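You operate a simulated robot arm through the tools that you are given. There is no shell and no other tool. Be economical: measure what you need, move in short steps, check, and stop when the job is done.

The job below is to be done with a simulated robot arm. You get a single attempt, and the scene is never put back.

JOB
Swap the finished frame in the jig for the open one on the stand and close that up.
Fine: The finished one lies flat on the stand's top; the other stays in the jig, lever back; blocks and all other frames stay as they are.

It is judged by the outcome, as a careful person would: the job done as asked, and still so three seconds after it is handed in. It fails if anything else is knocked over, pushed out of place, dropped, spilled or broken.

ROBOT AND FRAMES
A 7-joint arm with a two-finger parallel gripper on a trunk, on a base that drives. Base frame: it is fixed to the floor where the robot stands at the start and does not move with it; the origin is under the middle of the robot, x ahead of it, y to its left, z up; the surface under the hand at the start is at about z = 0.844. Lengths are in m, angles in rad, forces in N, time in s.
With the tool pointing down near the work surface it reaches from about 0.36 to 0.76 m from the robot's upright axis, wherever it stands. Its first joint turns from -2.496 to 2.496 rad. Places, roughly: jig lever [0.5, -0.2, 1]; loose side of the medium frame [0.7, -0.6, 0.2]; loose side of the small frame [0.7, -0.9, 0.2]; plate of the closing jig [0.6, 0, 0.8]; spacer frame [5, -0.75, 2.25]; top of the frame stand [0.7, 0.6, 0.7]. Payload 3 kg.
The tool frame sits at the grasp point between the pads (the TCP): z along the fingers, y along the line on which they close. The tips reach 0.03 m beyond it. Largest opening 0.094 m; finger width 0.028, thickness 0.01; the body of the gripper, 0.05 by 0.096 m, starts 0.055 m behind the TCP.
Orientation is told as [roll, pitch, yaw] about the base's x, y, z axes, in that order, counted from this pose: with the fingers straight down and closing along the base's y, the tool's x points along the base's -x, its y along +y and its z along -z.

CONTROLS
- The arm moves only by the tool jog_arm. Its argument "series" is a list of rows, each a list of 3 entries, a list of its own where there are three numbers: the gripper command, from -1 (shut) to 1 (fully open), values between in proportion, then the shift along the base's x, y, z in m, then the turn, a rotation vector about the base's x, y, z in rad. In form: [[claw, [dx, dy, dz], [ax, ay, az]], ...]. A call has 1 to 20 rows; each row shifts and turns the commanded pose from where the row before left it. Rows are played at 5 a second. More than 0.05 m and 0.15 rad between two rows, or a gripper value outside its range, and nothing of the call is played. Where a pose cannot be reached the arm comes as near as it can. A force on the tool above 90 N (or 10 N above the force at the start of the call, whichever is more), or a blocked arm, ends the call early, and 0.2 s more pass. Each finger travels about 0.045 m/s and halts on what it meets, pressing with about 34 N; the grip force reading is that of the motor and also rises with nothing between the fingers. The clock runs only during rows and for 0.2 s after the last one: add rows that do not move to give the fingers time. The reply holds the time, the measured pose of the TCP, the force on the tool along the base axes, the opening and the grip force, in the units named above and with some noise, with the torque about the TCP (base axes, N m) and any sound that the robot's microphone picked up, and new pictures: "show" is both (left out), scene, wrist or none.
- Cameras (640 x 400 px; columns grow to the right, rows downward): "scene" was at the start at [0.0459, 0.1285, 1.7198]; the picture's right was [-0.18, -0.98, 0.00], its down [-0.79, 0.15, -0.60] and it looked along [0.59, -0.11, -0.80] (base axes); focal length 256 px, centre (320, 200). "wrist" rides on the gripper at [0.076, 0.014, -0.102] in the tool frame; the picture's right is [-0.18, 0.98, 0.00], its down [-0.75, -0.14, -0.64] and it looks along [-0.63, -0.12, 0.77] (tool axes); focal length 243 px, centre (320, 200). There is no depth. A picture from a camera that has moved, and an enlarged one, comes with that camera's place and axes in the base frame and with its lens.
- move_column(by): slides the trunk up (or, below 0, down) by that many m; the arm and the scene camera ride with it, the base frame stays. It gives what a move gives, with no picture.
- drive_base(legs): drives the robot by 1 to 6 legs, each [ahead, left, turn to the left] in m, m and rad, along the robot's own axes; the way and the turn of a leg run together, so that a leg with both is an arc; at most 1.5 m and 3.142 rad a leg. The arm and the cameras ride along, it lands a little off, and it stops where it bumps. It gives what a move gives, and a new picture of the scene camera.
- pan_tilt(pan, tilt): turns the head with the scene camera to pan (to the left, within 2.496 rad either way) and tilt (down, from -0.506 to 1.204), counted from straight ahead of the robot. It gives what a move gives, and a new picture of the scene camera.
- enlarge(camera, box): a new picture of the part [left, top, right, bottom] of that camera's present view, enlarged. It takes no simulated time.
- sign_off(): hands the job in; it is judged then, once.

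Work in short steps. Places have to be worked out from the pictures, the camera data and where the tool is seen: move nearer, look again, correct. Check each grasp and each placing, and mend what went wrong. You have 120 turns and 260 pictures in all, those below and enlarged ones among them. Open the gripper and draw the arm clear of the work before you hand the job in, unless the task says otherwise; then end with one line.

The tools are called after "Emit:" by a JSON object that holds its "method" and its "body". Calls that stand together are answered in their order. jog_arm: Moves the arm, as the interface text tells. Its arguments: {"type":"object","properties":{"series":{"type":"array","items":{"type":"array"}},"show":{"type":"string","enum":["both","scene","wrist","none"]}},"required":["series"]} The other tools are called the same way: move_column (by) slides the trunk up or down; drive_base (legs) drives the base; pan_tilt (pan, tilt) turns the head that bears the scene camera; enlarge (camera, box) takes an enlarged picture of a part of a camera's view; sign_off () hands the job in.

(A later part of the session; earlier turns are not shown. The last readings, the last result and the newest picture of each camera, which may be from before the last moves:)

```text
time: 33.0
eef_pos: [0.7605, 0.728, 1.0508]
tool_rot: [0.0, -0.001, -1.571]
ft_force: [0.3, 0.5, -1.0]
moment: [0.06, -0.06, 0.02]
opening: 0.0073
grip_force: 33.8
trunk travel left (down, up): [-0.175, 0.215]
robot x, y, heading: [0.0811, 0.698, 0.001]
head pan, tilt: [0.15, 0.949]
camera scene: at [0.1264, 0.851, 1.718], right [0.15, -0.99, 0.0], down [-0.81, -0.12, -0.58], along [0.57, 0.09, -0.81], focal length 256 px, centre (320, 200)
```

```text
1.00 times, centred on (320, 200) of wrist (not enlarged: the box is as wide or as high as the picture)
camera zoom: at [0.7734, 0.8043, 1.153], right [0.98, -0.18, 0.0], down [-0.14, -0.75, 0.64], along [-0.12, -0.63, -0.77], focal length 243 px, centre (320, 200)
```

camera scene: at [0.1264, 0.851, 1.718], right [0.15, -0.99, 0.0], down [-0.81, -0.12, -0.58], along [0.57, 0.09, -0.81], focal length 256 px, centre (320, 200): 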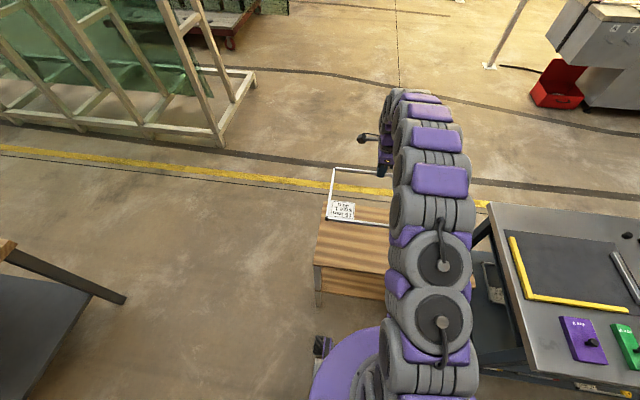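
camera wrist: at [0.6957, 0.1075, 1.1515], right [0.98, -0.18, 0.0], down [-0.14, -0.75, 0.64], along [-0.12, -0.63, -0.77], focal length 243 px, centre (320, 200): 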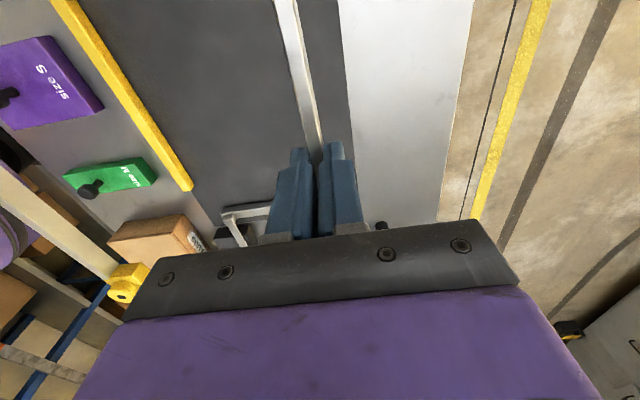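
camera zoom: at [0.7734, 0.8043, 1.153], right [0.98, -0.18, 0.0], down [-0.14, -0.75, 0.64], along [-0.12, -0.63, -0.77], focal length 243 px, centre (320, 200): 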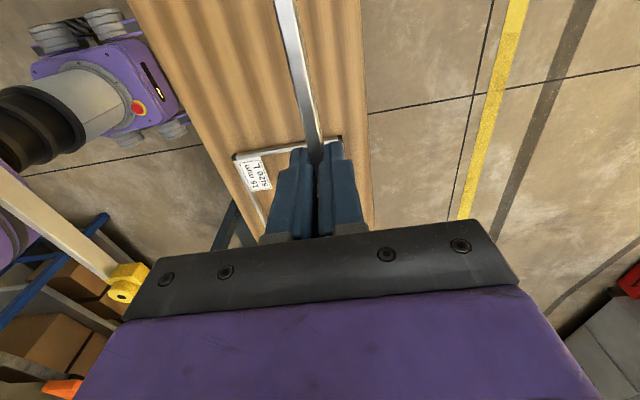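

The stand's top spans y up to 0.94 and the open frame ends at y≈0.60; the held frame spans about y 0.62–0.896. I shift +1.2 cm in y and +1 cm in x, and lower to z≈0.78.

Emit:
{"method": "jog_arm", "body": {"series": [[-1, [0.01, 0.012, 0], [0, 0, 0]], [-1, [0, 0, -0.04], [0, 0, 0]], [-1, [0, 0, -0.04], [0, 0, 0]], [-1, [0, 0, -0.04], [0, 0, 0]], [-1, [0, 0, -0.04], [0, 0, 0]], [-1, [0, 0, -0.04], [0, 0, 0]], [-1, [0, 0, -0.04], [0, 0, 0]], [-1, [0, 0, -0.03], [0, 0, 0]], [-1, [0, 0, 0], [0, 0, 0]]]}}

Emit:
{"method": "enlarge", "body": {"camera": "scene", "box": [280, 150, 440, 250]}}

```text
time: 35.0
eef_pos: [0.77, 0.7401, 0.7803]
tool_rot: [0.001, -0.001, -1.572]
ft_force: [-0.1, 0.2, 0.2]
moment: [0.01, -0.08, -0.01]
opening: 0.0074
grip_force: 34.4
trunk travel left (down, up): [-0.175, 0.215]
robot x, y, heading: [0.0788, 0.6995, 0.001]
head pan, tilt: [0.15, 0.949]
camera scene: at [0.1266, 0.8534, 1.7178], right [0.15, -0.99, 0.0], down [-0.81, -0.12, -0.58], along [0.57, 0.09, -0.82], focal length 256 px, centre (320, 200)
camera wrist: at [0.7835, 0.8178, 0.8827], right [0.98, -0.18, 0.0], down [-0.14, -0.75, 0.64], along [-0.12, -0.63, -0.77], focal length 243 px, centre (320, 200)
```

scene: 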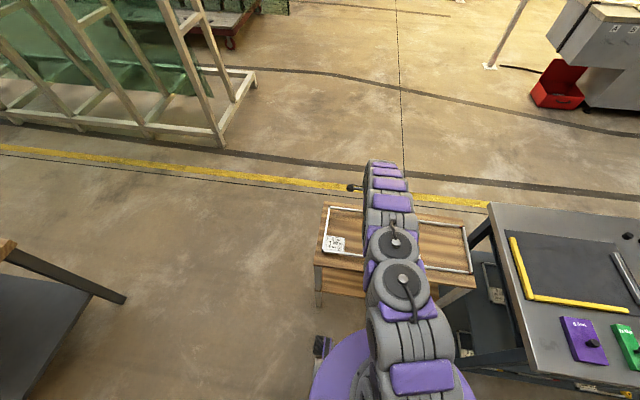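
wrist: 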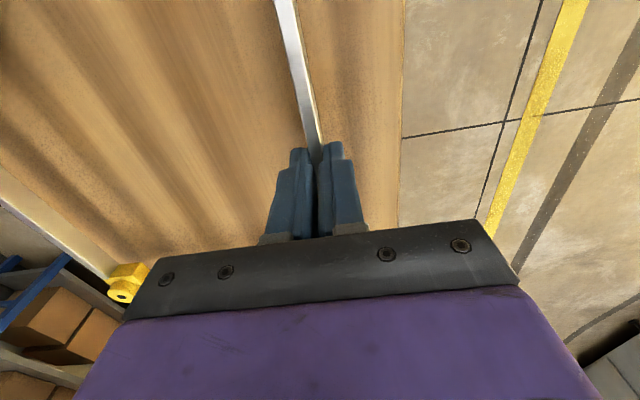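

```text
4.00 times, centred on (360, 200) of scene
camera zoom: at [0.1266, 0.8534, 1.7178], right [0.15, -0.99, 0.0], down [-0.81, -0.12, -0.58], along [0.57, 0.09, -0.82], focal length 1024 px, centre (160, 200)
```

zoom: 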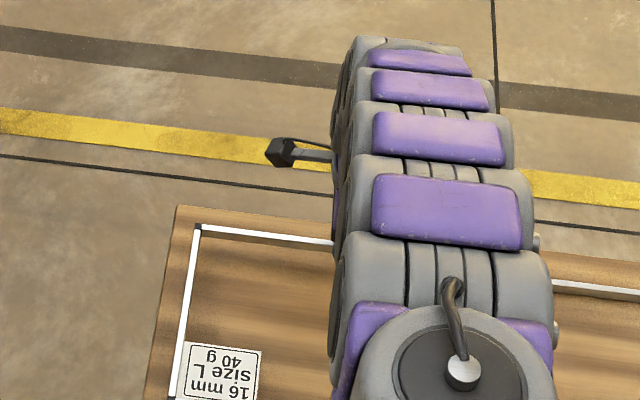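

The left end is inside the stand's edge. I lower in 4 mm steps until contact shows in the force reading.

Emit:
{"method": "jog_arm", "body": {"series": [[-1, [0, 0, -0.006], [0, 0, 0]], [-1, [0, 0, -0.006], [0, 0, 0]], [-1, [0, 0, -0.006], [0, 0, 0]], [-1, [0, 0, -0.006], [0, 0, 0]], [-1, [0, 0, -0.004], [0, 0, 0]], [-1, [0, 0, 0], [0, 0, 0]]], "show": "wrist"}}

```text
time: 36.4
eef_pos: [0.7702, 0.7409, 0.7545]
tool_rot: [0.003, 0.0, -1.572]
ft_force: [1.0, 0.2, 1.8]
moment: [-0.3, 0.06, 0.04]
opening: 0.0071
grip_force: 33.7
trunk travel left (down, up): [-0.175, 0.215]
robot x, y, heading: [0.0755, 0.7004, -0.002]
head pan, tilt: [0.15, 0.949]
camera wrist: at [0.7839, 0.8179, 0.8554], right [0.98, -0.18, 0.0], down [-0.14, -0.75, 0.64], along [-0.12, -0.63, -0.77], focal length 243 px, centre (320, 200)
```

wrist: 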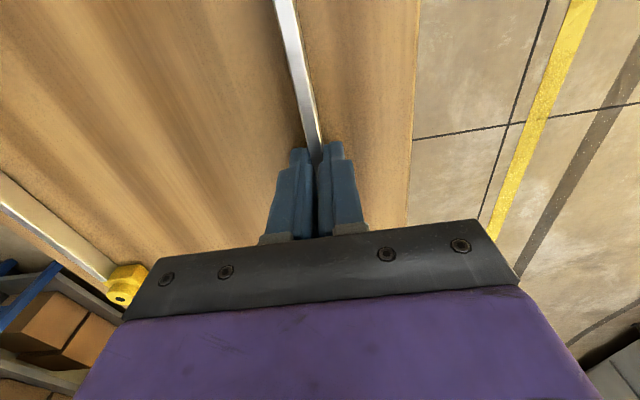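

A small moment appears (contact near the frame's right end). I check where that is in the wrist and scene views before going further.

Emit:
{"method": "enlarge", "body": {"camera": "wrist", "box": [0, 150, 240, 300]}}

Emit:
{"method": "pan_tilt", "body": {"pan": -0.5, "tilt": 0.95}}

Emit:
{"method": "enlarge", "body": {"camera": "scene", "box": [180, 130, 340, 230]}}

```text
2.67 times, centred on (120, 225) of wrist
camera zoom: at [0.7839, 0.8179, 0.8554], right [0.98, -0.18, 0.0], down [-0.14, -0.75, 0.64], along [-0.12, -0.63, -0.77], focal length 647 px, centre (853, 133)
```

zoom: 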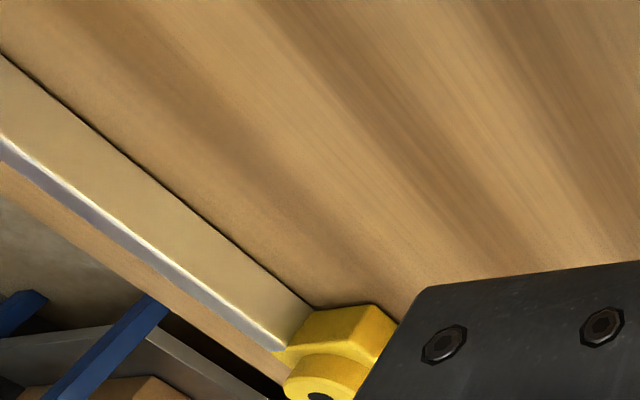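

```text
time: 37.4
eef_pos: [0.7702, 0.7406, 0.7538]
tool_rot: [0.001, 0.0, -1.569]
ft_force: [2.5, 0.3, 5.3]
moment: [-0.01, -0.05, 0.1]
opening: 0.007
grip_force: 34.5
trunk travel left (down, up): [-0.175, 0.215]
robot x, y, heading: [0.0786, 0.7022, -0.004]
head pan, tilt: [-0.499, 0.949]
camera scene: at [0.1178, 0.8079, 1.718], right [-0.48, -0.88, 0.0], down [-0.72, 0.39, -0.58], along [0.51, -0.28, -0.81], focal length 256 px, centre (320, 200)
```

scene: 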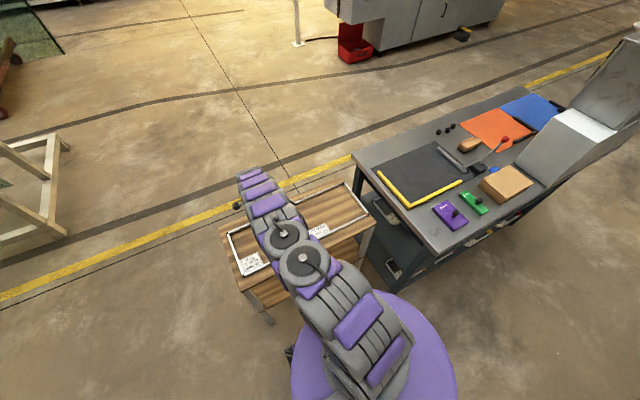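

```text
4.00 times, centred on (260, 180) of scene
camera zoom: at [0.1178, 0.8079, 1.718], right [-0.48, -0.88, 0.0], down [-0.72, 0.39, -0.58], along [0.51, -0.28, -0.81], focal length 1024 px, centre (560, 280)
```

zoom: 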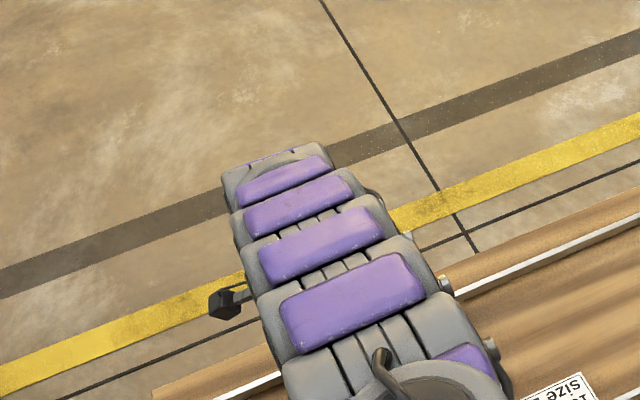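

Force 5 N with near-zero moment: the frame now bears evenly on the stand's top. I release it and rise straight up.

Emit:
{"method": "jog_arm", "body": {"series": [[-0.6, [0, 0, 0], [0, 0, 0]], [-0.4, [0, 0, 0], [0, 0, 0]], [0, [0, 0, 0], [0, 0, 0]], [0, [0, 0, 0], [0, 0, 0]], [0, [0, 0, 0], [0, 0, 0]], [0, [0, 0, 0.02], [0, 0, 0]], [0, [0, 0, 0.04], [0, 0, 0]], [0, [0, 0, 0.05], [0, 0, 0]], [0, [0, 0, 0.05], [0, 0, 0]], [0.5, [0, 0, 0.05], [0, 0, 0]], [1, [0, 0, 0.05], [0, 0, 0]], [1, [0, 0, 0], [0, 0, 0]]]}}

```text
time: 40.0
eef_pos: [0.7702, 0.7414, 1.0123]
tool_rot: [0.001, -0.002, -1.57]
ft_force: [0.3, -0.4, 0.2]
moment: [0.01, 0.0, 0.0]
opening: 0.094
grip_force: 0.0
trunk travel left (down, up): [-0.175, 0.215]
robot x, y, heading: [0.0807, 0.6995, -0.001]
head pan, tilt: [-0.499, 0.949]
camera scene: at [0.1187, 0.8073, 1.7179], right [-0.48, -0.88, 0.0], down [-0.72, 0.39, -0.58], along [0.51, -0.28, -0.81], focal length 256 px, centre (320, 200)
camera wrist: at [0.7833, 0.8181, 1.1143], right [0.98, -0.18, 0.0], down [-0.14, -0.75, 0.64], along [-0.12, -0.63, -0.77], focal length 243 px, centre (320, 200)
```

scene: 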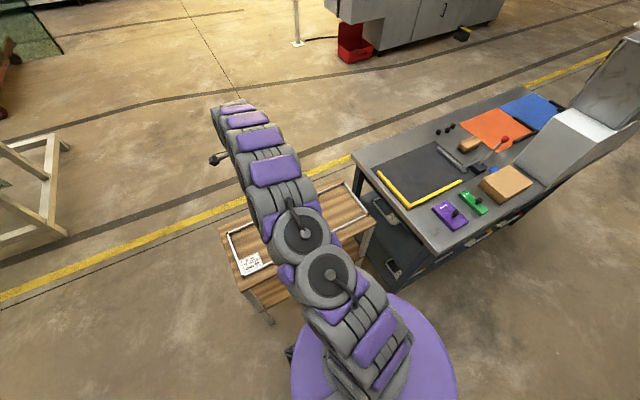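
wrist: 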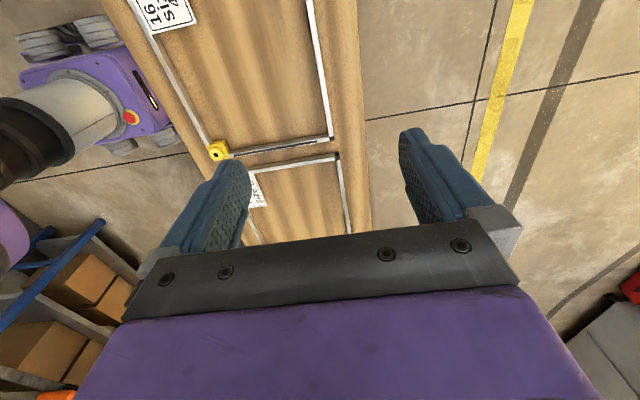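

The finished frame lies flat, ~3 cm clear of the open one. Next I move over the open frame's far rail (x≈0.769), around y≈0.46, and take a closer look.

Emit:
{"method": "jog_arm", "body": {"series": [[1, [0, -0.045, 0], [0, 0, 0]], [1, [0, -0.045, 0], [0, 0, 0]], [1, [0, -0.045, 0], [0, 0, 0]], [1, [0, -0.045, 0], [0, 0, 0]], [1, [0, -0.045, 0], [0, 0, 0]], [1, [0, -0.045, 0], [0, 0, 0]], [1, [0, -0.011, -0.04], [0, 0, 0]], [1, [0, 0, -0.04], [0, 0, 0]], [1, [0, 0, -0.04], [0, 0, 0]], [1, [0, 0, 0], [0, 0, 0]]]}}

Emit:
{"method": "enlarge", "body": {"camera": "wrist", "box": [200, 40, 440, 190]}}

```text
time: 42.2
eef_pos: [0.7698, 0.4586, 0.8937]
tool_rot: [0.003, 0.001, -1.57]
ft_force: [0.6, -0.2, 0.1]
moment: [0.02, -0.01, -0.03]
opening: 0.0941
grip_force: 0.1
trunk travel left (down, up): [-0.175, 0.215]
robot x, y, heading: [0.0816, 0.6974, -0.001]
head pan, tilt: [-0.499, 0.949]
camera scene: at [0.1181, 0.8045, 1.7181], right [-0.48, -0.88, 0.0], down [-0.72, 0.39, -0.58], along [0.51, -0.28, -0.81], focal length 256 px, centre (320, 200)
camera wrist: at [0.7834, 0.5348, 0.9957], right [0.98, -0.18, 0.0], down [-0.14, -0.75, 0.64], along [-0.12, -0.63, -0.77], focal length 243 px, centre (320, 200)
```

scene: 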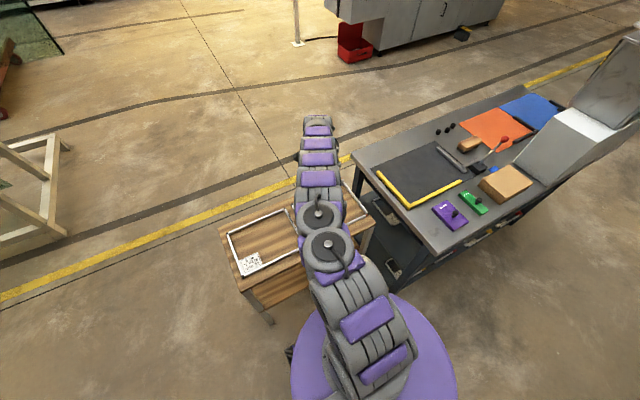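
wrist: 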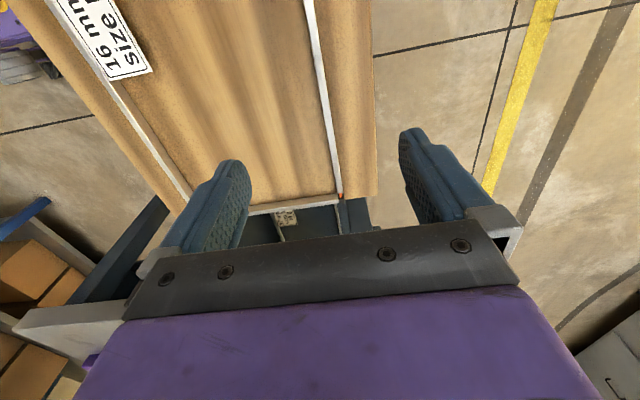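

```text
2.67 times, centred on (320, 115) of wrist
camera zoom: at [0.7834, 0.5348, 0.9957], right [0.98, -0.18, 0.0], down [-0.14, -0.75, 0.64], along [-0.12, -0.63, -0.77], focal length 647 px, centre (320, 427)
```

zoom: 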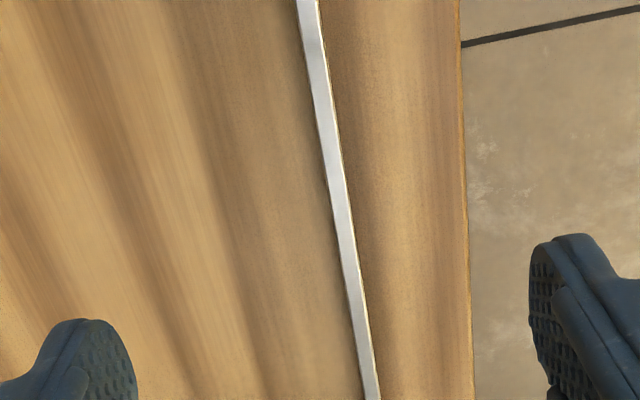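

The rail is at x≈0.7725. I shift 3 mm, lower to z≈0.756 and close on it.

Emit:
{"method": "jog_arm", "body": {"series": [[1, [0.003, -0.006, -0.04], [0, 0, 0]], [1, [0, 0, -0.04], [0, 0, 0]], [1, [0, 0, -0.035], [0, 0, 0]], [1, [0, 0, -0.022], [0, 0, 0]], [1, [0, 0, 0], [0, 0, 0]], [0, [0, 0, 0], [0, 0, 0]], [-0.5, [0, 0, 0], [0, 0, 0]], [-1, [0, 0, 0], [0, 0, 0]], [-1, [0, 0, 0], [0, 0, 0]], [-1, [0, 0, 0], [0, 0, 0]], [-1, [0, 0, 0], [0, 0, 0]], [-1, [0, 0, 0], [0, 0, 0]]], "show": "wrist"}}

```text
time: 44.8
eef_pos: [0.7724, 0.4518, 0.7851]
tool_rot: [-0.002, 0.002, -1.571]
ft_force: [0.0, -0.1, -0.3]
moment: [0.03, 0.0, -0.01]
opening: 0.0
grip_force: 32.7
out of reach, approached as far as the arm can: row 3, 4
trunk travel left (down, up): [-0.175, 0.215]
robot x, y, heading: [0.0786, 0.7005, -0.005]
head pan, tilt: [-0.499, 0.949]
camera wrist: at [0.7863, 0.5287, 0.8881], right [0.98, -0.18, 0.0], down [-0.14, -0.75, 0.64], along [-0.12, -0.63, -0.77], focal length 243 px, centre (320, 200)
```

wrist: 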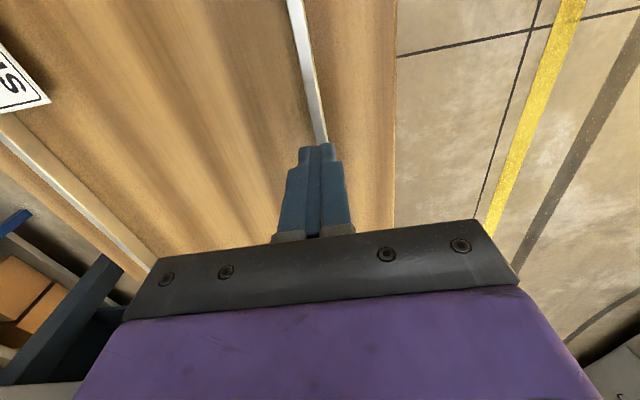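

The arm ran out of reach at z=0.785 and closed above the rail, touching nothing. I open, raise the hand 0.1, and lower the trunk by 0.1 to gain reach.

Emit:
{"method": "jog_arm", "body": {"series": [[-1, [0, 0, 0.04], [0, 0, 0]], [0, [0, 0, 0.04], [0, 0, 0]], [1, [0, 0, 0.04], [0, 0, 0]], [1, [0, 0, 0], [0, 0, 0]], [1, [0, 0, 0], [0, 0, 0]]], "show": "none"}}

Emit:
{"method": "move_column", "body": {"by": -0.1}}

```text
time: 46.0
eef_pos: [0.7735, 0.4523, 0.9069]
tool_rot: [0.0, 0.003, -1.57]
ft_force: [0.1, 0.4, -0.2]
moment: [0.01, -0.01, 0.01]
opening: 0.0852
grip_force: 0.0
trunk travel left (down, up): [-0.175, 0.215]
robot x, y, heading: [0.0792, 0.701, 0.001]
head pan, tilt: [-0.499, 0.949]
```

```text
time: 47.3
eef_pos: [0.7732, 0.4526, 0.8057]
tool_rot: [0.001, 0.001, -1.571]
ft_force: [0.9, -0.4, -0.2]
moment: [0.01, 0.03, 0.01]
opening: 0.0942
grip_force: 0.0
trunk travel left (down, up): [-0.075, 0.315]
robot x, y, heading: [0.0799, 0.6995, 0.005]
head pan, tilt: [-0.499, 0.949]
```

Now the hand is at z=0.806, open; I lower to ~0.756 and look before closing.

Emit:
{"method": "jog_arm", "body": {"series": [[1, [0, 0, -0.03], [0, 0, 0]], [1, [0, 0, -0.02], [0, 0, 0]], [1, [0, 0, 0], [0, 0, 0]]], "show": "wrist"}}

```text
time: 48.1
eef_pos: [0.7735, 0.4554, 0.7559]
tool_rot: [-0.001, 0.002, -1.57]
ft_force: [0.1, 0.7, -0.6]
moment: [0.0, -0.02, 0.0]
opening: 0.094
grip_force: 0.0
trunk travel left (down, up): [-0.075, 0.315]
robot x, y, heading: [0.0778, 0.699, 0.003]
head pan, tilt: [-0.499, 0.949]
camera wrist: at [0.7863, 0.5311, 0.8576], right [0.98, -0.18, 0.0], down [-0.14, -0.75, 0.64], along [-0.12, -0.63, -0.77], focal length 243 px, centre (320, 200)
```

wrist: 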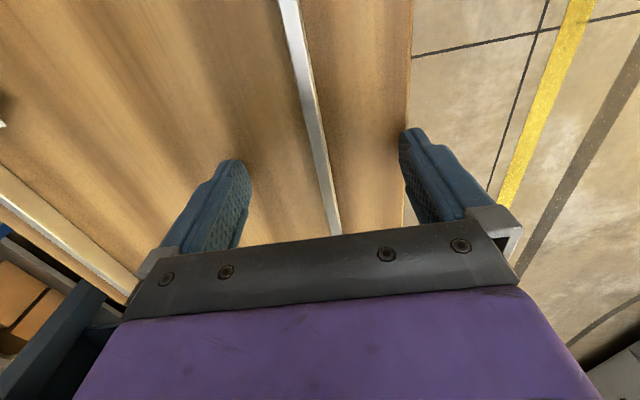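

Fingers straddle the rail; I close on it.

Emit:
{"method": "jog_arm", "body": {"series": [[0, [0, 0, 0], [0, 0, 0]], [-0.5, [0, 0, 0], [0, 0, 0]], [-1, [0, 0, 0], [0, 0, 0]], [-1, [0, 0, 0], [0, 0, 0]], [-1, [0, 0, 0], [0, 0, 0]], [-1, [0, 0, 0], [0, 0, 0]], [-1, [0, 0, 0.004], [0, 0, 0]], [-1, [0, 0, 0.004], [0, 0, 0]], [-1, [0, 0, 0.004], [0, 0, 0]], [-1, [0, 0, 0], [0, 0, 0]]]}}

```text
time: 50.3
eef_pos: [0.7723, 0.4537, 0.7679]
tool_rot: [0.0, 0.002, -1.571]
ft_force: [0.1, 0.3, -0.6]
moment: [-0.03, -0.08, 0.03]
opening: 0.0067
grip_force: 34.0
trunk travel left (down, up): [-0.075, 0.315]
robot x, y, heading: [0.083, 0.7009, -0.002]
head pan, tilt: [-0.499, 0.949]
camera scene: at [0.1182, 0.8043, 1.6181], right [-0.48, -0.88, 0.0], down [-0.72, 0.39, -0.58], along [0.51, -0.28, -0.82], focal length 256 px, centre (320, 200)
camera wrist: at [0.7865, 0.53, 0.8698], right [0.98, -0.18, 0.0], down [-0.14, -0.75, 0.64], along [-0.12, -0.63, -0.77], focal length 243 px, centre (320, 200)
```

scene: 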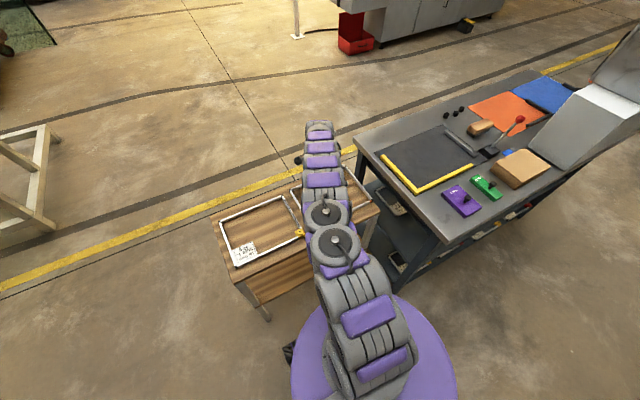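
wrist: 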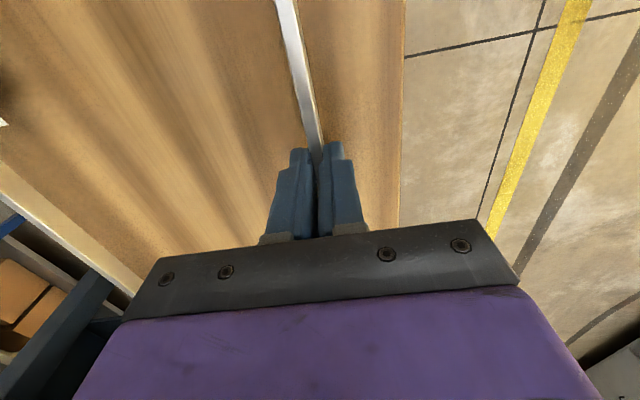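

Gripped (6.7 mm) and lifting. I raise it smoothly straight up to z≈1.0 and inspect the loose side.

Emit:
{"method": "jog_arm", "body": {"series": [[-1, [0, 0, 0.02], [0, 0, 0]], [-1, [0, 0, 0.025], [0, 0, 0]], [-1, [0, 0, 0.025], [0, 0, 0]], [-1, [0, 0, 0.025], [0, 0, 0]], [-1, [0, 0, 0.025], [0, 0, 0]], [-1, [0, 0, 0.025], [0, 0, 0]], [-1, [0, 0, 0.025], [0, 0, 0]], [-1, [0, 0, 0.025], [0, 0, 0]], [-1, [0, 0, 0.025], [0, 0, 0]], [-1, [0, 0, 0.015], [0, 0, 0]], [-1, [0, 0, 0], [0, 0, 0]]]}}

Emit:
{"method": "enlarge", "body": {"camera": "scene", "box": [200, 140, 440, 290]}}

```text
time: 52.7
eef_pos: [0.7738, 0.4529, 1.0028]
tool_rot: [0.0, 0.003, -1.571]
ft_force: [0.4, -0.6, -1.9]
moment: [0.0, -0.09, 0.0]
opening: 0.0068
grip_force: 34.2
trunk travel left (down, up): [-0.075, 0.315]
robot x, y, heading: [0.0801, 0.7021, -0.001]
head pan, tilt: [-0.499, 0.949]
camera scene: at [0.1182, 0.8044, 1.6181], right [-0.48, -0.88, 0.0], down [-0.72, 0.39, -0.58], along [0.51, -0.28, -0.82], focal length 256 px, centre (320, 200)
camera wrist: at [0.7871, 0.5288, 1.105], right [0.98, -0.18, 0.0], down [-0.14, -0.75, 0.64], along [-0.12, -0.63, -0.77], focal length 243 px, centre (320, 200)
```

scene: 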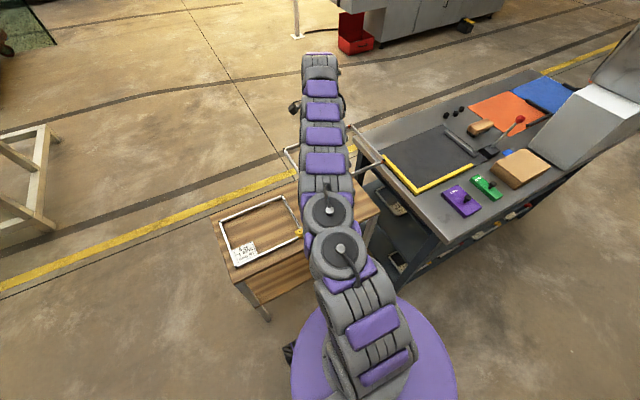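
wrist: 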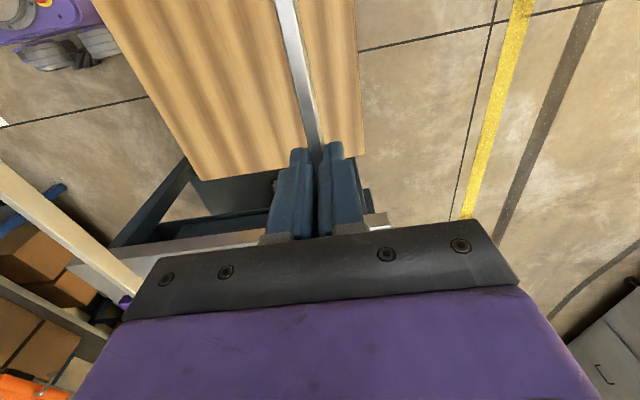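

```text
2.67 times, centred on (320, 215) of scene
camera zoom: at [0.1182, 0.8044, 1.6181], right [-0.48, -0.88, 0.0], down [-0.72, 0.39, -0.58], along [0.51, -0.28, -0.82], focal length 683 px, centre (320, 160)
```

zoom: 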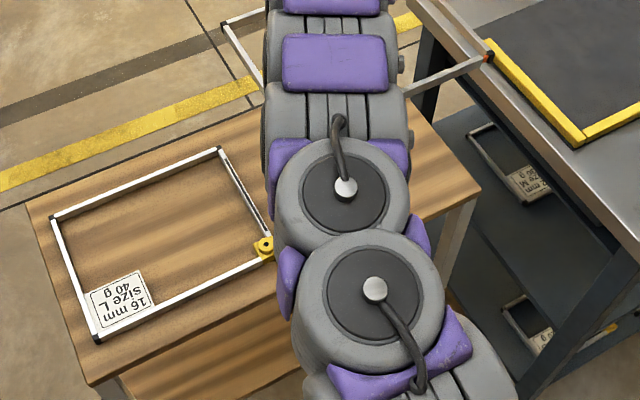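

The loose side came along on its pins and the finished frame lies flat. I back up 0.08 and drive right 0.45, keeping the held frame short of the lever knob.

Emit:
{"method": "drive_base", "body": {"legs": [[-0.08, 0, 0], [0, -0.43, 0]]}}

Emit:
{"method": "enlarge", "body": {"camera": "wrist", "box": [0, 0, 640, 400]}}

```text
time: 56.0
eef_pos: [0.694, 0.0363, 1.0055]
tool_rot: [0.0, -0.008, -1.564]
ft_force: [0.6, 0.2, 0.5]
moment: [-0.04, -0.07, -0.05]
opening: 0.0071
grip_force: 34.0
trunk travel left (down, up): [-0.075, 0.315]
robot x, y, heading: [-0.0011, 0.2723, 0.007]
head pan, tilt: [-0.499, 0.949]
camera scene: at [0.0383, 0.3899, 1.6172], right [-0.48, -0.88, 0.01], down [-0.72, 0.38, -0.58], along [0.51, -0.28, -0.81], focal length 256 px, centre (320, 200)
```

scene: 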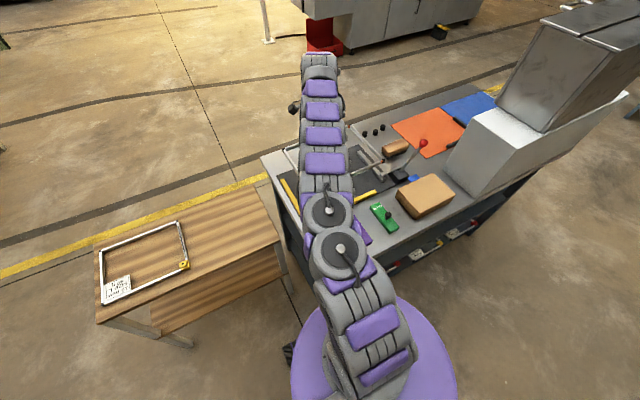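

```text
1.00 times, centred on (320, 200) of wrist (not enlarged: the box is as wide or as high as the picture)
camera zoom: at [0.7082, 0.1138, 1.107], right [0.98, -0.18, 0.0], down [-0.14, -0.75, 0.65], along [-0.11, -0.64, -0.76], focal length 243 px, centre (320, 200)
```

zoom: 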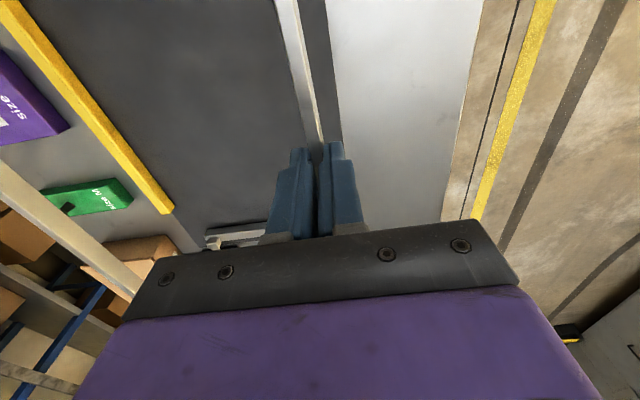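

The open frame is over the jig. I enlarge the scene view to compare its left side and the left fence.

Emit:
{"method": "enlarge", "body": {"camera": "scene", "box": [240, 120, 400, 220]}}

Emit:
{"method": "pan_tilt", "body": {"pan": 0.1, "tilt": 0.95}}

Emit:
{"method": "enlarge", "body": {"camera": "scene", "box": [330, 120, 490, 220]}}

```text
4.00 times, centred on (320, 170) of scene
camera zoom: at [0.0383, 0.3899, 1.6172], right [-0.48, -0.88, 0.01], down [-0.72, 0.38, -0.58], along [0.51, -0.28, -0.81], focal length 1024 px, centre (320, 320)
```

zoom: 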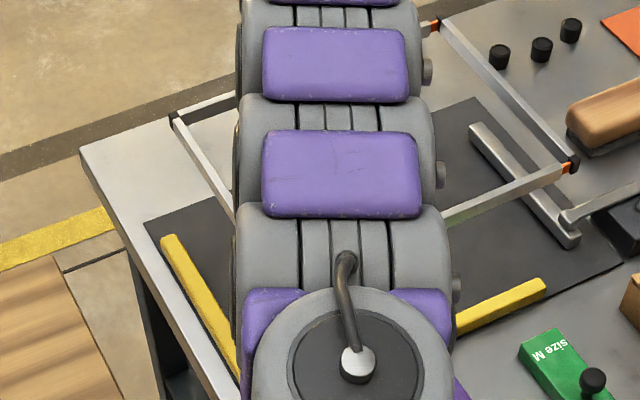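

```text
time: 57.0
eef_pos: [0.6936, 0.0266, 1.006]
tool_rot: [0.001, 0.002, -1.567]
ft_force: [-0.4, -1.1, -1.3]
moment: [0.0, -0.12, 0.03]
opening: 0.0071
grip_force: 34.4
trunk travel left (down, up): [-0.075, 0.315]
robot x, y, heading: [0.0002, 0.2698, 0.0]
head pan, tilt: [0.099, 0.949]
camera scene: at [0.0468, 0.4187, 1.618], right [0.1, -0.99, 0.0], down [-0.81, -0.08, -0.58], along [0.58, 0.06, -0.81], focal length 256 px, centre (320, 200)
```

scene: 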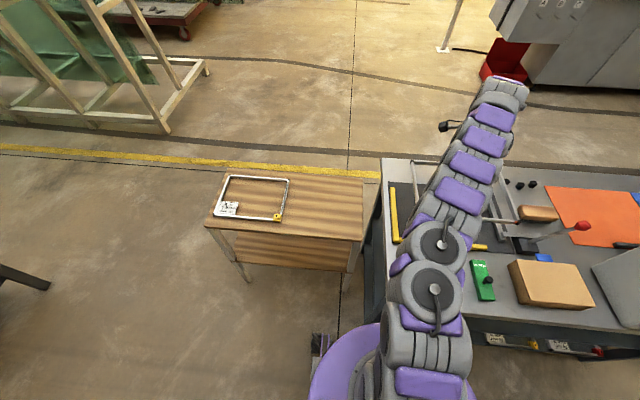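

```text
4.00 times, centred on (410, 170) of scene
camera zoom: at [0.0468, 0.4187, 1.618], right [0.1, -0.99, 0.0], down [-0.81, -0.08, -0.58], along [0.58, 0.06, -0.81], focal length 1024 px, centre (-40, 320)
```

zoom: 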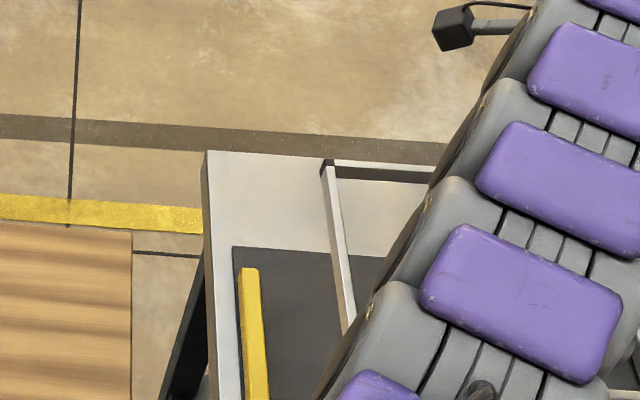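

The left fence's inner face is at y≈0.20 and the frame's left edge at ≈0.171; near fence at x≈0.469. I shift (-0.009,+0.024) and lower to z≈0.91, then check alignment.

Emit:
{"method": "jog_arm", "body": {"series": [[-1, [-0.009, 0.024, 0], [0, 0, 0]], [-1, [0, 0, -0.03], [0, 0, 0]], [-1, [0, 0, -0.03], [0, 0, 0]], [-1, [0, 0, -0.03], [0, 0, 0]], [-1, [0, 0, 0], [0, 0, 0]], [-1, [0, 0, 0], [0, 0, 0]]]}}

Emit:
{"method": "enlarge", "body": {"camera": "scene", "box": [370, 150, 466, 210]}}

Emit:
{"method": "enlarge", "body": {"camera": "wrist", "box": [0, 100, 240, 250]}}

```text
time: 58.4
eef_pos: [0.682, 0.0548, 0.9149]
tool_rot: [0.001, 0.0, -1.564]
ft_force: [0.2, 0.7, -0.1]
moment: [-0.02, -0.11, 0.0]
opening: 0.007
grip_force: 33.8
trunk travel left (down, up): [-0.075, 0.315]
robot x, y, heading: [0.0, 0.2706, -0.003]
head pan, tilt: [0.099, 0.949]
camera scene: at [0.0468, 0.4221, 1.6178], right [0.1, -0.99, 0.0], down [-0.81, -0.08, -0.58], along [0.58, 0.06, -0.82], focal length 256 px, centre (320, 200)
camera wrist: at [0.6958, 0.1316, 1.0169], right [0.98, -0.18, 0.0], down [-0.14, -0.75, 0.64], along [-0.11, -0.63, -0.77], focal length 243 px, centre (320, 200)
```

scene: 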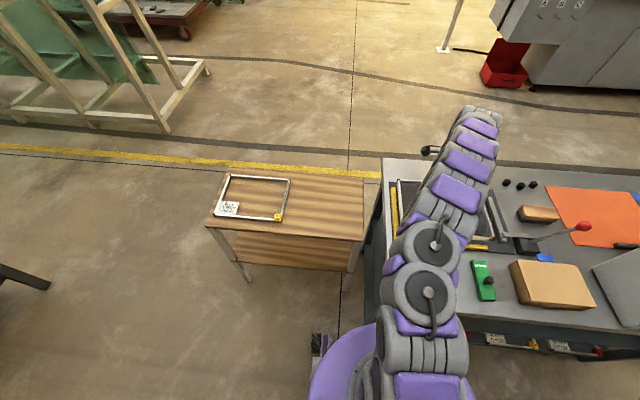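
wrist: 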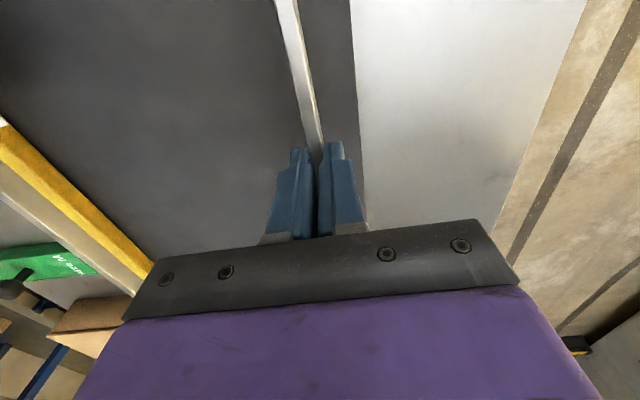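

```text
6.67 times, centred on (418, 180) of scene
camera zoom: at [0.0468, 0.4221, 1.6178], right [0.1, -0.99, 0.0], down [-0.81, -0.08, -0.58], along [0.58, 0.06, -0.82], focal length 1707 px, centre (-333, 333)
```

zoom: 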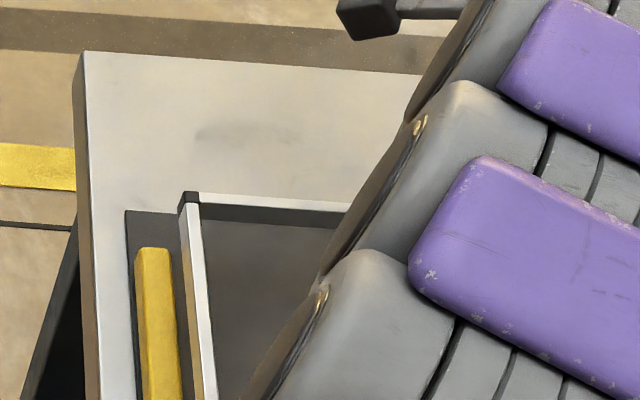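

```text
2.67 times, centred on (120, 175) of wrist
camera zoom: at [0.6958, 0.1316, 1.0169], right [0.98, -0.18, 0.0], down [-0.14, -0.75, 0.64], along [-0.11, -0.63, -0.77], focal length 647 px, centre (853, 267)
```

zoom: 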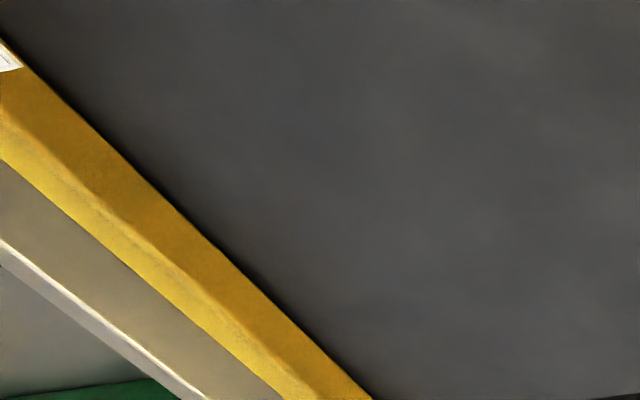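

The frame's left edge is within ~2 mm of the fence line and the near rail ~9 mm off its fence. I shift −4 mm in x and −4 mm in y for safety, then lower in small steps.

Emit:
{"method": "jog_arm", "body": {"series": [[-1, [-0.004, -0.004, 0], [0, 0, 0]], [-1, [0, 0, -0.01], [0, 0, 0]], [-1, [0, 0, -0.008], [0, 0, 0]], [-1, [0, 0, -0.006], [0, 0, 0]], [-1, [0, 0, -0.004], [0, 0, 0]], [-1, [0, 0, -0.004], [0, 0, 0]], [-1, [0, 0, 0], [0, 0, 0]]]}}

Emit:
{"method": "enlarge", "body": {"camera": "scene", "box": [370, 150, 466, 210]}}

Emit:
{"method": "enlarge", "body": {"camera": "wrist", "box": [0, 100, 240, 250]}}

```text
time: 60.0
eef_pos: [0.6803, 0.0492, 0.8835]
tool_rot: [0.001, 0.002, -1.565]
ft_force: [-0.7, -1.1, -0.7]
moment: [0.02, -0.05, 0.01]
opening: 0.0071
grip_force: 33.5
trunk travel left (down, up): [-0.075, 0.315]
robot x, y, heading: [0.0008, 0.2695, 0.001]
head pan, tilt: [0.099, 0.949]
camera scene: at [0.0468, 0.4189, 1.6181], right [0.1, -0.99, 0.0], down [-0.81, -0.08, -0.58], along [0.58, 0.06, -0.81], focal length 256 px, centre (320, 200)
camera wrist: at [0.6928, 0.1249, 0.9853], right [0.98, -0.18, 0.0], down [-0.14, -0.76, 0.64], along [-0.11, -0.63, -0.77], focal length 243 px, centre (320, 200)
```

scene: 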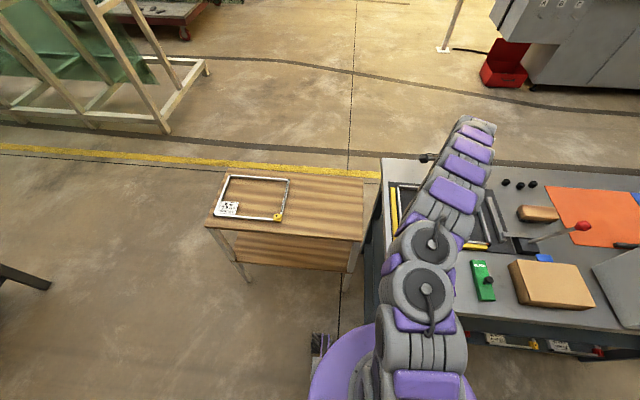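
wrist: 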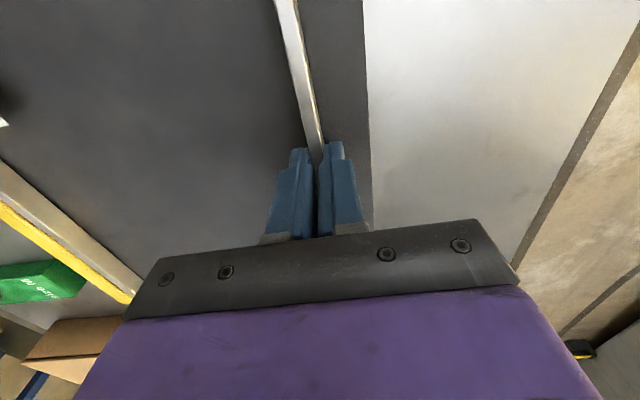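

```text
6.67 times, centred on (418, 180) of scene
camera zoom: at [0.0468, 0.4189, 1.6181], right [0.1, -0.99, 0.0], down [-0.81, -0.08, -0.58], along [0.58, 0.06, -0.81], focal length 1707 px, centre (-333, 333)
```

zoom: 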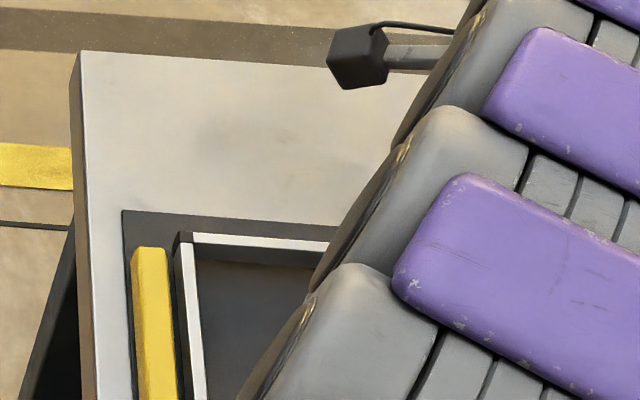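

```text
2.67 times, centred on (120, 175) of wrist
camera zoom: at [0.6928, 0.1249, 0.9853], right [0.98, -0.18, 0.0], down [-0.14, -0.76, 0.64], along [-0.11, -0.63, -0.77], focal length 647 px, centre (853, 267)
```

zoom: 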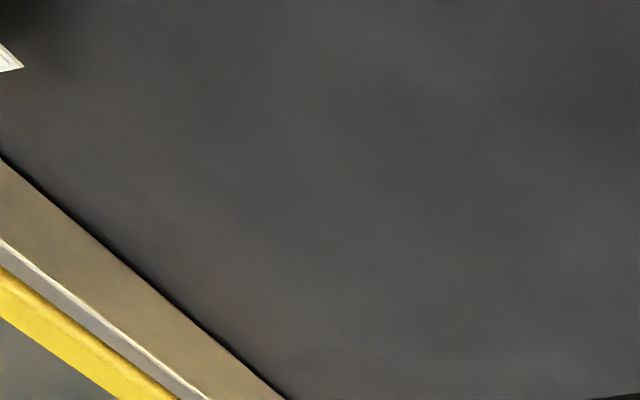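

The frame is inside both fences. I lower the last ~6 mm until it touches the plate.

Emit:
{"method": "jog_arm", "body": {"series": [[-1, [0, 0, -0.003], [0, 0, 0]], [-1, [0, 0, -0.003], [0, 0, 0]], [-1, [0, 0, -0.002], [0, 0, 0]], [-1, [0, 0, 0], [0, 0, 0]]], "show": "none"}}

```text
time: 61.0
eef_pos: [0.6798, 0.0488, 0.8775]
tool_rot: [0.005, 0.0, -1.567]
ft_force: [6.5, -3.4, 29.5]
moment: [-0.18, -0.13, 0.01]
opening: 0.0072
grip_force: 34.0
trunk travel left (down, up): [-0.075, 0.315]
robot x, y, heading: [0.0005, 0.2689, 0.004]
head pan, tilt: [0.099, 0.949]
```

It bears on the plate (z 0.8775, same as when the finished one was there). I ease the preload by 2 mm, then slide gently toward the near and left fences, watching the forces.

Emit:
{"method": "jog_arm", "body": {"series": [[-1, [0, 0, 0.002], [0, 0, 0]], [-1, [-0.002, 0, 0], [0, 0, 0]], [-1, [-0.001, 0.001, 0], [0, 0, 0]], [-1, [0, 0.002, 0], [0, 0, 0]], [-1, [0, 0, 0], [0, 0, 0]]], "show": "scene"}}

Emit:
{"method": "enlarge", "body": {"camera": "scene", "box": [370, 150, 466, 210]}}

Emit:
{"method": "enlarge", "body": {"camera": "wrist", "box": [0, 100, 240, 250]}}

```text
time: 62.2
eef_pos: [0.6787, 0.0492, 0.8757]
tool_rot: [0.006, 0.003, -1.567]
ft_force: [28.4, -15.2, 14.8]
moment: [-0.06, -0.61, -0.34]
opening: 0.0071
grip_force: 34.2
trunk travel left (down, up): [-0.075, 0.315]
robot x, y, heading: [0.0015, 0.2691, 0.002]
head pan, tilt: [0.099, 0.949]
camera scene: at [0.0485, 0.414, 1.6186], right [0.1, -0.99, 0.0], down [-0.81, -0.08, -0.58], along [0.58, 0.06, -0.82], focal length 256 px, centre (320, 200)
```

scene: 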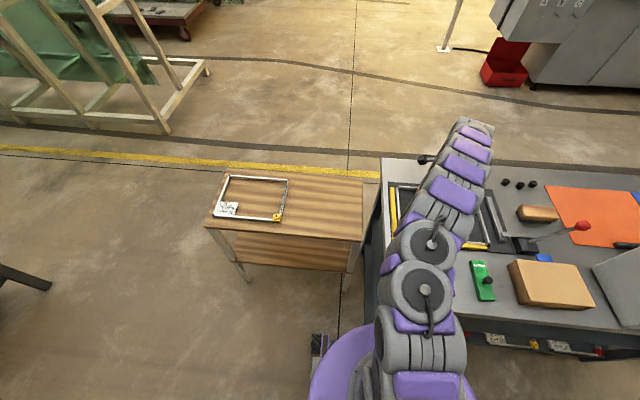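

```text
6.67 times, centred on (418, 180) of scene
camera zoom: at [0.0485, 0.414, 1.6186], right [0.1, -0.99, 0.0], down [-0.81, -0.08, -0.58], along [0.58, 0.06, -0.82], focal length 1707 px, centre (-333, 333)
```

zoom: 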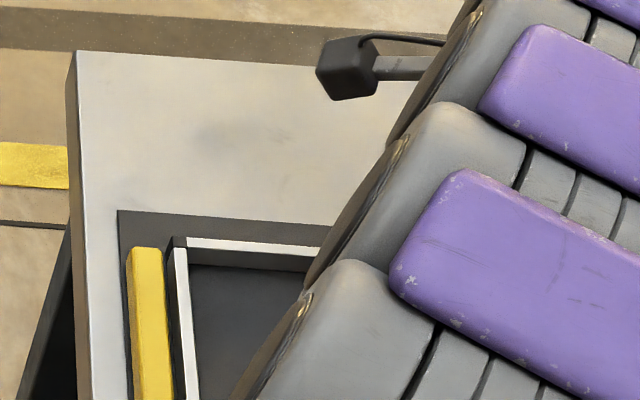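

```text
2.67 times, centred on (120, 175) of wrist
camera zoom: at [0.6911, 0.1256, 0.979], right [0.98, -0.18, 0.0], down [-0.14, -0.76, 0.64], along [-0.11, -0.63, -0.77], focal length 647 px, centre (853, 267)
```

zoom: 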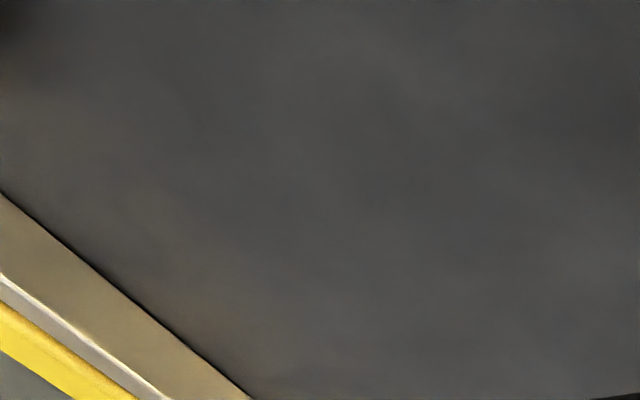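

Forces indicate it bears against the near fence and the plate. I release and rise, then inspect the seating.

Emit:
{"method": "jog_arm", "body": {"series": [[-0.7, [0, 0, 0], [0, 0, 0]], [-0.4, [0, 0, 0], [0, 0, 0]], [0, [0, 0, 0], [0, 0, 0]], [0, [0, 0, 0], [0, 0, 0]], [0, [0, 0, 0.01], [0, 0, 0]], [0, [0, 0, 0.03], [0, 0, 0]], [1, [0, 0, 0.05], [0, 0, 0]], [1, [0, 0, 0.05], [0, 0, 0]], [1, [0, 0, 0.05], [0, 0, 0]], [1, [0, 0, 0], [0, 0, 0]]]}}

Emit:
{"method": "enlarge", "body": {"camera": "wrist", "box": [120, 0, 440, 200]}}

```text
time: 64.4
eef_pos: [0.677, 0.0524, 1.0674]
tool_rot: [0.002, 0.004, -1.565]
ft_force: [0.5, 0.1, -0.1]
moment: [-0.02, 0.01, 0.01]
opening: 0.0938
grip_force: 0.0
trunk travel left (down, up): [-0.075, 0.315]
robot x, y, heading: [-0.0017, 0.2713, 0.002]
head pan, tilt: [0.099, 0.949]
camera scene: at [0.0464, 0.419, 1.618], right [0.1, -0.99, 0.0], down [-0.81, -0.08, -0.58], along [0.58, 0.06, -0.81], focal length 256 px, centre (320, 200)
camera wrist: at [0.6892, 0.1286, 1.1698], right [0.98, -0.18, 0.0], down [-0.14, -0.76, 0.64], along [-0.11, -0.63, -0.77], focal length 243 px, centre (320, 200)
```

scene: 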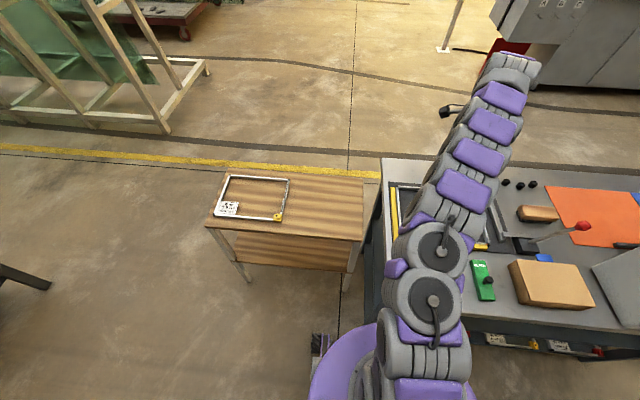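
wrist: 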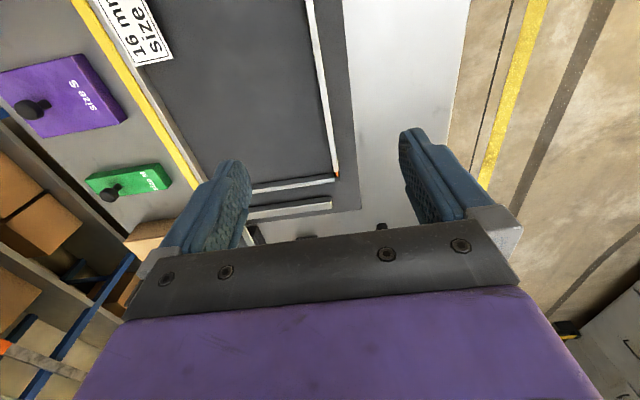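

```text
2.00 times, centred on (280, 100) of wrist
camera zoom: at [0.6892, 0.1286, 1.1698], right [0.98, -0.18, 0.0], down [-0.14, -0.76, 0.64], along [-0.11, -0.63, -0.77], focal length 485 px, centre (400, 400)
```

zoom: 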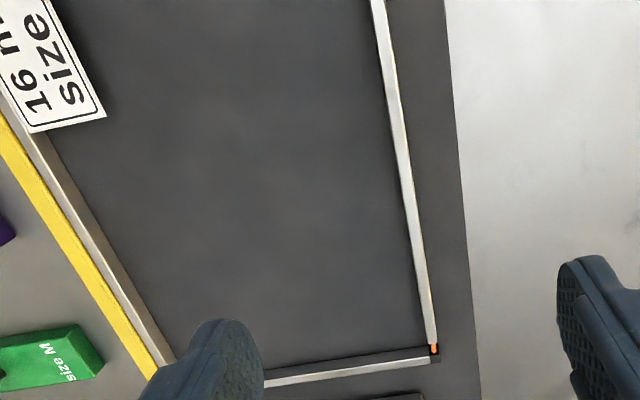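

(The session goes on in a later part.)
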